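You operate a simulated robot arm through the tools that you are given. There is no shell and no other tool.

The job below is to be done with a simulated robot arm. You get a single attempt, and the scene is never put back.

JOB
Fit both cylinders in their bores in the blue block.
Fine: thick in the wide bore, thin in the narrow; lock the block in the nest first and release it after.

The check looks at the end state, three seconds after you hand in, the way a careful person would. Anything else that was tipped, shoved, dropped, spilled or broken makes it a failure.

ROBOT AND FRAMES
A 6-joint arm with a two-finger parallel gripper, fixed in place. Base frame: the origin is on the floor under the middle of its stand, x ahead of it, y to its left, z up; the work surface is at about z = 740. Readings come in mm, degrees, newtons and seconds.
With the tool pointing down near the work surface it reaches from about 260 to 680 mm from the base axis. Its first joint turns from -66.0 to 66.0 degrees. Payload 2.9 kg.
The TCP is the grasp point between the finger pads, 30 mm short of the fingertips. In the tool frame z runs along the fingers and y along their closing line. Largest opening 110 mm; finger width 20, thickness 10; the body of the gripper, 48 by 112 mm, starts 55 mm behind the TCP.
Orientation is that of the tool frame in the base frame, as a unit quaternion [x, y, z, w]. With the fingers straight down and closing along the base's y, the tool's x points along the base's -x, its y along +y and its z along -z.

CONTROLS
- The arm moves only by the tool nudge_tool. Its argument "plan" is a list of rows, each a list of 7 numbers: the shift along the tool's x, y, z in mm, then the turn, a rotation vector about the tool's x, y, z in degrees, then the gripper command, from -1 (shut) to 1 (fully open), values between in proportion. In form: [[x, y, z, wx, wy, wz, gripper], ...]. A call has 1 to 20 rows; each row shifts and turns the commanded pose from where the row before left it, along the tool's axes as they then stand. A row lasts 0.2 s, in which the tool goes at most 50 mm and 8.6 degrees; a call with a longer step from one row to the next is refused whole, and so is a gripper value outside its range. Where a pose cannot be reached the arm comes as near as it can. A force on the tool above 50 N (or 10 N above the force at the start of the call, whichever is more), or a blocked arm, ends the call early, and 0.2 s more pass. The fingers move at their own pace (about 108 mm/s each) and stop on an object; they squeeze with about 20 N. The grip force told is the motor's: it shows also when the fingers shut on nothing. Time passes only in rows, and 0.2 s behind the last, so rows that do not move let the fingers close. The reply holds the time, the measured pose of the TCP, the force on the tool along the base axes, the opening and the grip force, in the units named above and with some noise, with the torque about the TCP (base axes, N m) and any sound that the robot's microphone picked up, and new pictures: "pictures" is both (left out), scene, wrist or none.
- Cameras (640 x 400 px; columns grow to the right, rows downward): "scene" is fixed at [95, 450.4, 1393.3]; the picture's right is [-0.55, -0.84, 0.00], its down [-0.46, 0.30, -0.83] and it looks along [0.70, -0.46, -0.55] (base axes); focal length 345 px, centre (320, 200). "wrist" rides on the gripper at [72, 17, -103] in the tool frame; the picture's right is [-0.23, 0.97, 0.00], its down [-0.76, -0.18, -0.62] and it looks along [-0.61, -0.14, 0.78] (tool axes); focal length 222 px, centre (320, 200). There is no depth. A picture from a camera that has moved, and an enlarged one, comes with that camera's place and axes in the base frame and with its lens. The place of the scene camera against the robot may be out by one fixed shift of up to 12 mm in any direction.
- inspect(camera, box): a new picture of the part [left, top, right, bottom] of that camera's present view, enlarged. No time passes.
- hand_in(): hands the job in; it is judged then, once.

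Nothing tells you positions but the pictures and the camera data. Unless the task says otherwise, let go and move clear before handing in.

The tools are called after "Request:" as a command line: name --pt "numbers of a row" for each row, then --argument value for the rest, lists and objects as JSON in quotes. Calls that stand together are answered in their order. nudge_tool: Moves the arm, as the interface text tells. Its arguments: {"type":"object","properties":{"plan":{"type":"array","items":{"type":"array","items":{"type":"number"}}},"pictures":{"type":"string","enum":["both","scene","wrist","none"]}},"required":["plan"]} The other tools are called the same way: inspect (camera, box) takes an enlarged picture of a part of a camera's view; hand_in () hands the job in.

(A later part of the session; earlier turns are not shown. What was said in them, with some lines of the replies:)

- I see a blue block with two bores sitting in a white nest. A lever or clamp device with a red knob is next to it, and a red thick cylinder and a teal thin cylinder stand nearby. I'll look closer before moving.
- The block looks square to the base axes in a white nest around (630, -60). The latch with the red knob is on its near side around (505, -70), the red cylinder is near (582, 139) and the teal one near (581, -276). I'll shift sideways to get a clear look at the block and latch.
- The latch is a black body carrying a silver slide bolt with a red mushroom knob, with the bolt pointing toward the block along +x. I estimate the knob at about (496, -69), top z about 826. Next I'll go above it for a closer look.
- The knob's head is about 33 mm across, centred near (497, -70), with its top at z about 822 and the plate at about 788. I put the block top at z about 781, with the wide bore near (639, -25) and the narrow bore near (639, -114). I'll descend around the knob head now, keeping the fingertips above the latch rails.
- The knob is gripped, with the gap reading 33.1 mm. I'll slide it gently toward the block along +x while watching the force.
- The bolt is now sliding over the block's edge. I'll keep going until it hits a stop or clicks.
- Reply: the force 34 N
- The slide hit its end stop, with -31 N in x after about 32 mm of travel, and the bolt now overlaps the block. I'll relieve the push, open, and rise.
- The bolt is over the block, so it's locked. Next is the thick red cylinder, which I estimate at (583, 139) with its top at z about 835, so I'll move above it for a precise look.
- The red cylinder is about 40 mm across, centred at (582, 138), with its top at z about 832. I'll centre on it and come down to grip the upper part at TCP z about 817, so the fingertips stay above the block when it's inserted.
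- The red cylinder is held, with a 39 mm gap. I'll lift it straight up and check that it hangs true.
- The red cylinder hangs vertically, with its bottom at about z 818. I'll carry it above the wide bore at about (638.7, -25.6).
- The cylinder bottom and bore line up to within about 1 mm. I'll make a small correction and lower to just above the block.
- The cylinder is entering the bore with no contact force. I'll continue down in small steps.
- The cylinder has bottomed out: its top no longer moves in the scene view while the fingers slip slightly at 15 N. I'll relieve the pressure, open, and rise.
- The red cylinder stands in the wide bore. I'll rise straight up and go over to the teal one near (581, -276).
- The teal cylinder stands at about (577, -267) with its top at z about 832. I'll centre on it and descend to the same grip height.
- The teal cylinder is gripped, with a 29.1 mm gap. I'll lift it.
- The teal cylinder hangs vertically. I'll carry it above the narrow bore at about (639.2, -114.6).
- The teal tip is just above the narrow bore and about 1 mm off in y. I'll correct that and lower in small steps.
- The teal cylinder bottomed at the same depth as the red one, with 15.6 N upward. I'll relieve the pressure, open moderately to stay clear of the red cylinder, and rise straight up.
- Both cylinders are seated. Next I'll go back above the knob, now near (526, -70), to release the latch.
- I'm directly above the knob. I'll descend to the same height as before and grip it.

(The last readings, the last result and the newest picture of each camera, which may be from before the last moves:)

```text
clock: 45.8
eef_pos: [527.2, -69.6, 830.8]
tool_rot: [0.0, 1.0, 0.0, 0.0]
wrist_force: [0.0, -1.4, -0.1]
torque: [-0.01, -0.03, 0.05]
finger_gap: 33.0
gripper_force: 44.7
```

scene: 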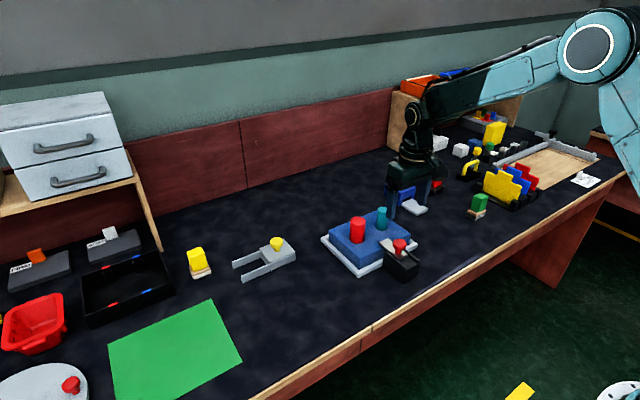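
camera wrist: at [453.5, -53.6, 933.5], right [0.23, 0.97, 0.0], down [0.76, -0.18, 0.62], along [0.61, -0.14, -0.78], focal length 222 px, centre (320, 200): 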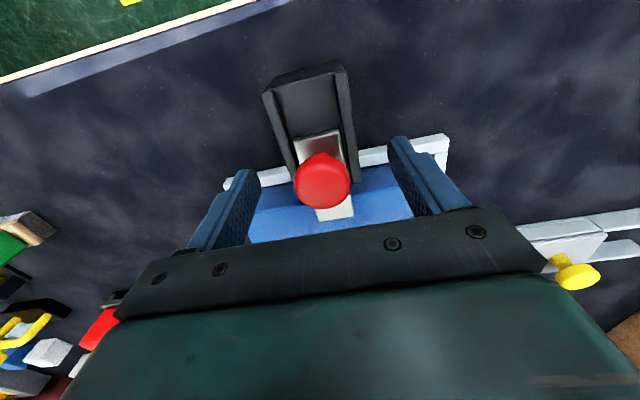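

The knob is gripped. I'll slide it back along -x, away from the block, in gentle steps.

Request:
nudge_tool --pt "3 0 0 0 0 0 -1" --pt "3 0 0 0 0 0 -1" --pt "3 0 0 0 0 0 -1" --pt "3 0 0 0 0 0 -1" --pt "3 0 0 0 0 0 -1" --pt "0 0 0 0 0 0 -1" --pictures "wrist"

Request:
inspect --camera "scene" --box '[320, 190, 430, 290]'

```text
clock: 47.2
eef_pos: [512.8, -71.1, 830.8]
tool_rot: [0.0, 1.0, 0.0, 0.0]
wrist_force: [0.5, -3.6, -0.7]
torque: [-0.06, -0.94, 0.09]
finger_gap: 33.0
gripper_force: 44.7
camera wrist: at [438.7, -52.7, 933.7], right [0.23, 0.97, 0.0], down [0.76, -0.18, 0.62], along [0.61, -0.14, -0.78], focal length 222 px, centre (320, 200)
```

wrist: 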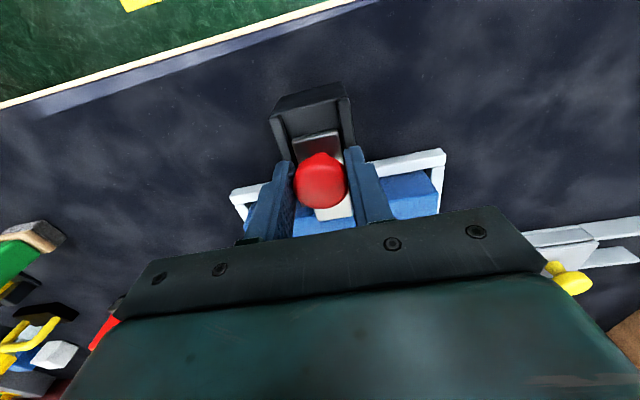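

```text
4.00 times, centred on (375, 240) of scene
camera zoom: at [95.0, 450.4, 1393.4], right [-0.55, -0.84, 0.0], down [-0.46, 0.3, -0.83], along [0.7, -0.46, -0.55], focal length 1379 px, centre (100, 40)
```

zoom: 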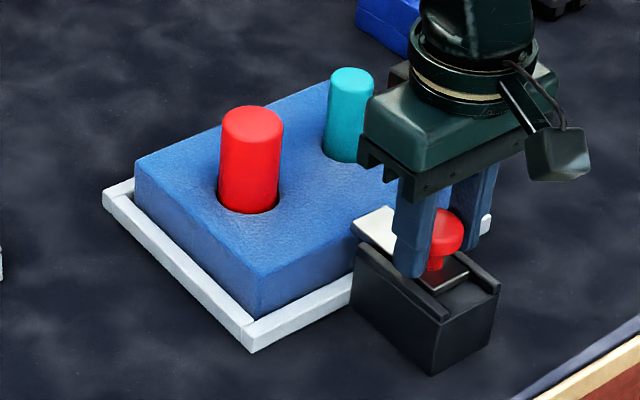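

Request:
nudge_tool --pt "3 0 0 0 0 0 -1" --pt "3 0 0 0 0 0 -1" --pt "3 0 0 0 0 0 -1" --pt "3 0 0 0 0 0 -1" --pt "3 0 0 0 0 0 -1" --pt "0 0 0 0 0 0 -1" --pictures "wrist"

Request:
inspect --camera "scene" --box '[320, 190, 430, 290]'

```text
clock: 48.6
eef_pos: [497.3, -71.0, 831.4]
tool_rot: [0.0, 1.0, 0.0, 0.0]
wrist_force: [0.1, -0.9, 0.8]
torque: [-0.02, -0.53, 0.07]
finger_gap: 32.7
gripper_force: 44.7
camera wrist: at [423.6, -52.8, 933.8], right [0.23, 0.97, 0.0], down [0.76, -0.18, 0.62], along [0.61, -0.14, -0.78], focal length 222 px, centre (320, 200)
```

wrist: 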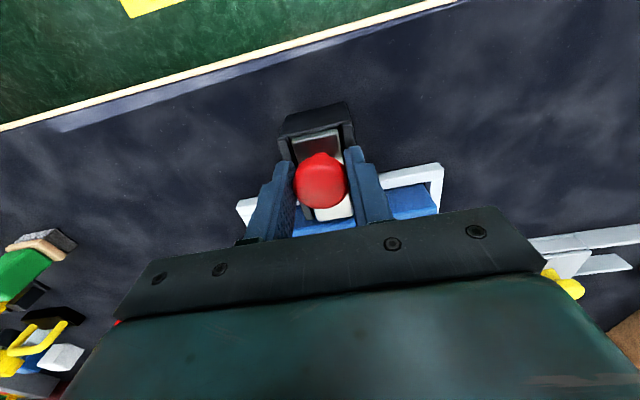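

```text
4.00 times, centred on (375, 240) of scene
camera zoom: at [95.0, 450.4, 1393.4], right [-0.55, -0.84, 0.0], down [-0.46, 0.3, -0.83], along [0.7, -0.46, -0.55], focal length 1379 px, centre (100, 40)
```

zoom: 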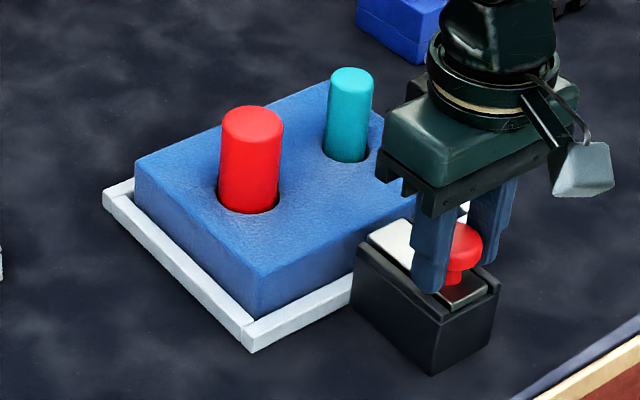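

Request:
nudge_tool --pt "1.5 0 0 0 0 0 -1" --pt "1.5 0 0 0 0 0 -1" --pt "1 0 0 0 0 0 -1" --pt "0 0 0 0 0 0 -1" --pictures "wrist"

Request:
inspect --camera "scene" --box '[320, 190, 430, 290]'

```text
clock: 49.6
eef_pos: [496.1, -70.0, 830.0]
tool_rot: [0.0, 1.0, 0.001, 0.004]
wrist_force: [29.4, -1.6, -16.6]
torque: [-0.02, -0.23, 0.01]
finger_gap: 32.9
gripper_force: 45.3
camera wrist: at [421.5, -52.8, 933.2], right [0.23, 0.97, 0.0], down [0.76, -0.18, 0.63], along [0.61, -0.14, -0.78], focal length 222 px, centre (320, 200)
```

wrist: 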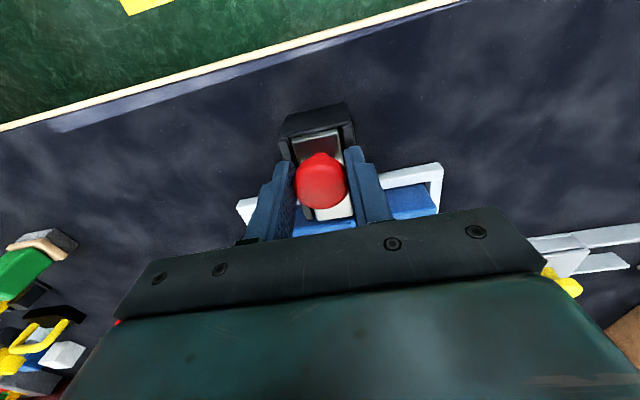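

```text
4.00 times, centred on (375, 240) of scene
camera zoom: at [95.9, 450.4, 1393.3], right [-0.55, -0.84, 0.0], down [-0.46, 0.3, -0.83], along [0.7, -0.46, -0.55], focal length 1379 px, centre (100, 40)
```

zoom: 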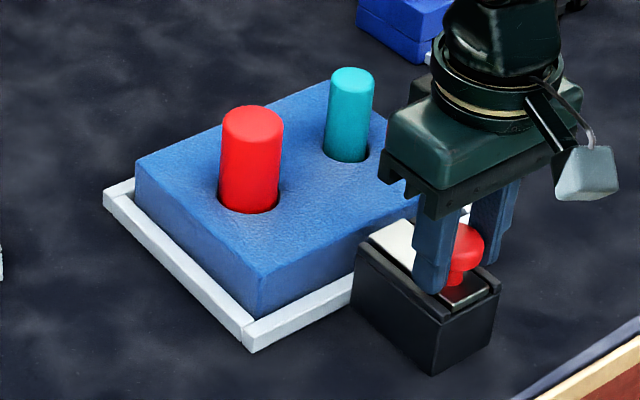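

The slide is at its back stop, with +29 N and the knob where it started. I'll relieve the pull, open, and rise clear.

Request:
nudge_tool --pt "-2 0 0 0 0 0 -1" --pt "0 0 0 0 0 0 -1" --pt "0 0 0 0 0 0 0.6" --pt "0 0 0 0 0 0 0.6" --pt "0 0 0 0 0 0 0.6" --pictures "wrist"

```text
clock: 50.8
eef_pos: [493.1, -70.6, 831.0]
tool_rot: [-0.001, 1.0, 0.0, 0.0]
wrist_force: [0.4, 0.3, 0.5]
torque: [0.02, 0.0, 0.02]
finger_gap: 87.8
gripper_force: 0.0
camera wrist: at [420.8, -52.7, 933.7], right [0.23, 0.97, 0.0], down [0.76, -0.18, 0.62], along [0.61, -0.14, -0.78], focal length 222 px, centre (320, 200)
```

wrist: 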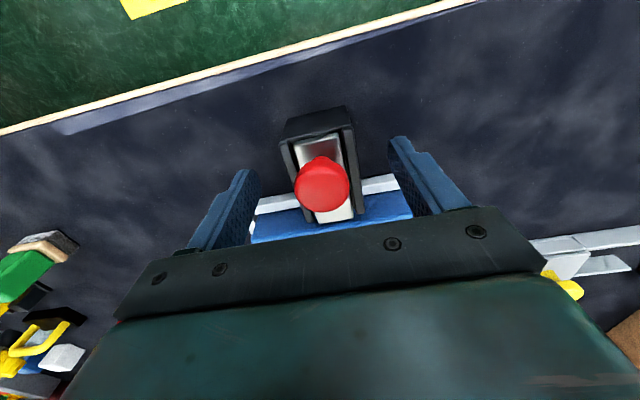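

Request:
nudge_tool --pt "0 0 -35 0 0 0 0.6" --pt "0 0 -40 0 0 0 0.6" --pt "0 0 -40 0 0 0 0.6" --pt "10 20 -40 0 0 0 1" --pt "5 20 0 0 0 0 1" --pt "0 0 0 0 0 0 1" --pt "0 0 0 0 0 0 1" --pictures "both"

Request:
inspect --camera "scene" --box '[320, 190, 430, 290]'

Request:
inspect --camera "wrist" --box '[236, 80, 396, 240]'

```text
clock: 52.4
eef_pos: [480.0, -29.7, 985.4]
tool_rot: [0.0, 1.0, -0.001, 0.0]
wrist_force: [0.6, 0.3, 0.6]
torque: [0.03, 0.02, -0.02]
finger_gap: 109.9
gripper_force: 0.0
camera wrist: at [406.1, -11.8, 1088.3], right [0.23, 0.97, 0.0], down [0.76, -0.18, 0.62], along [0.61, -0.14, -0.78], focal length 222 px, centre (320, 200)
```

scene: 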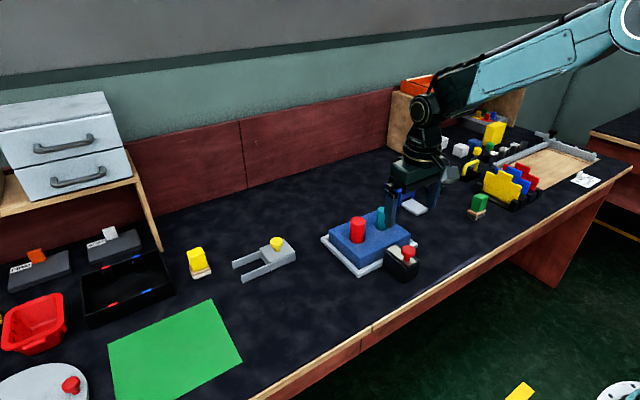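
wrist: 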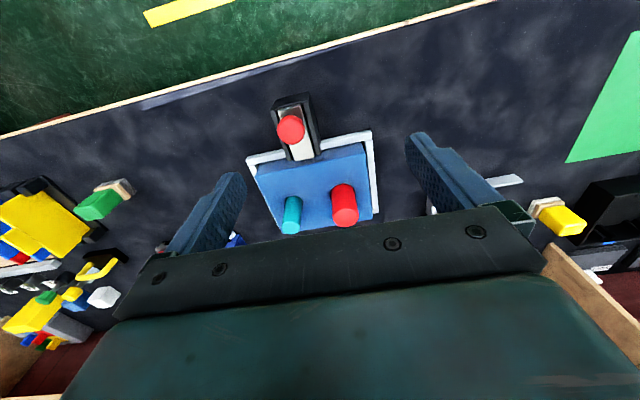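

```text
4.00 times, centred on (375, 240) of scene
camera zoom: at [95.0, 450.4, 1393.3], right [-0.55, -0.84, 0.0], down [-0.46, 0.3, -0.83], along [0.7, -0.46, -0.55], focal length 1379 px, centre (100, 40)
```

zoom: 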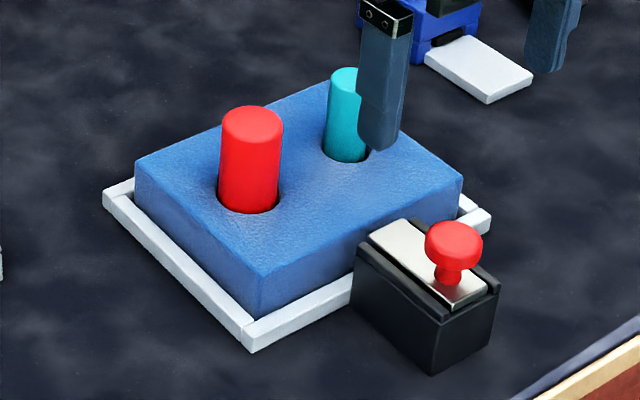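

```text
2.50 times, centred on (316, 160) of wrist
camera zoom: at [406.1, -11.8, 1088.3], right [0.23, 0.97, 0.0], down [0.76, -0.18, 0.62], along [0.61, -0.14, -0.78], focal length 555 px, centre (330, 300)
```

zoom: 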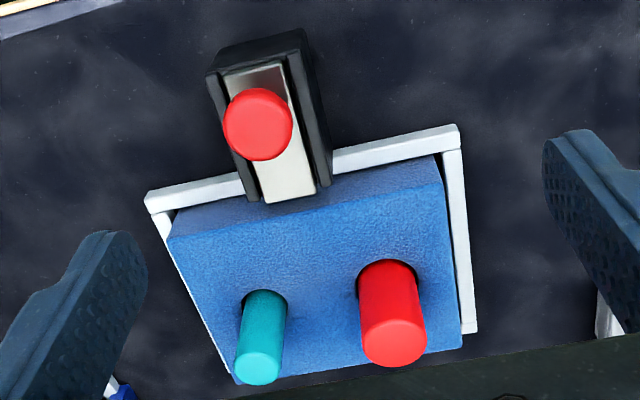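

Both cylinders stand upright at the bottom of their bores. The block is still in its nest, the latch is back in its open position, and the arm is clear, so I'm handing in.

Request:
hand_in

```text
The job is handed in.
```

I've handed the job in. The thick red cylinder is in the wide bore and the thin teal one is in the narrow bore.

- **Locking:** I slid the latch over the block to its end stop before inserting anything. After both were in, I pulled it back to its rear stop, where it started.
- **Fit:** Each cylinder went in without side contact, stopped on the bore floor at about the same depth, and stands upright.
- **Surroundings:** The block is still in its nest. I saw nothing else moved or tipped in the last pictures. The gripper was open and clear when I handed in.

The hand-in reply didn't say whether the check passed.
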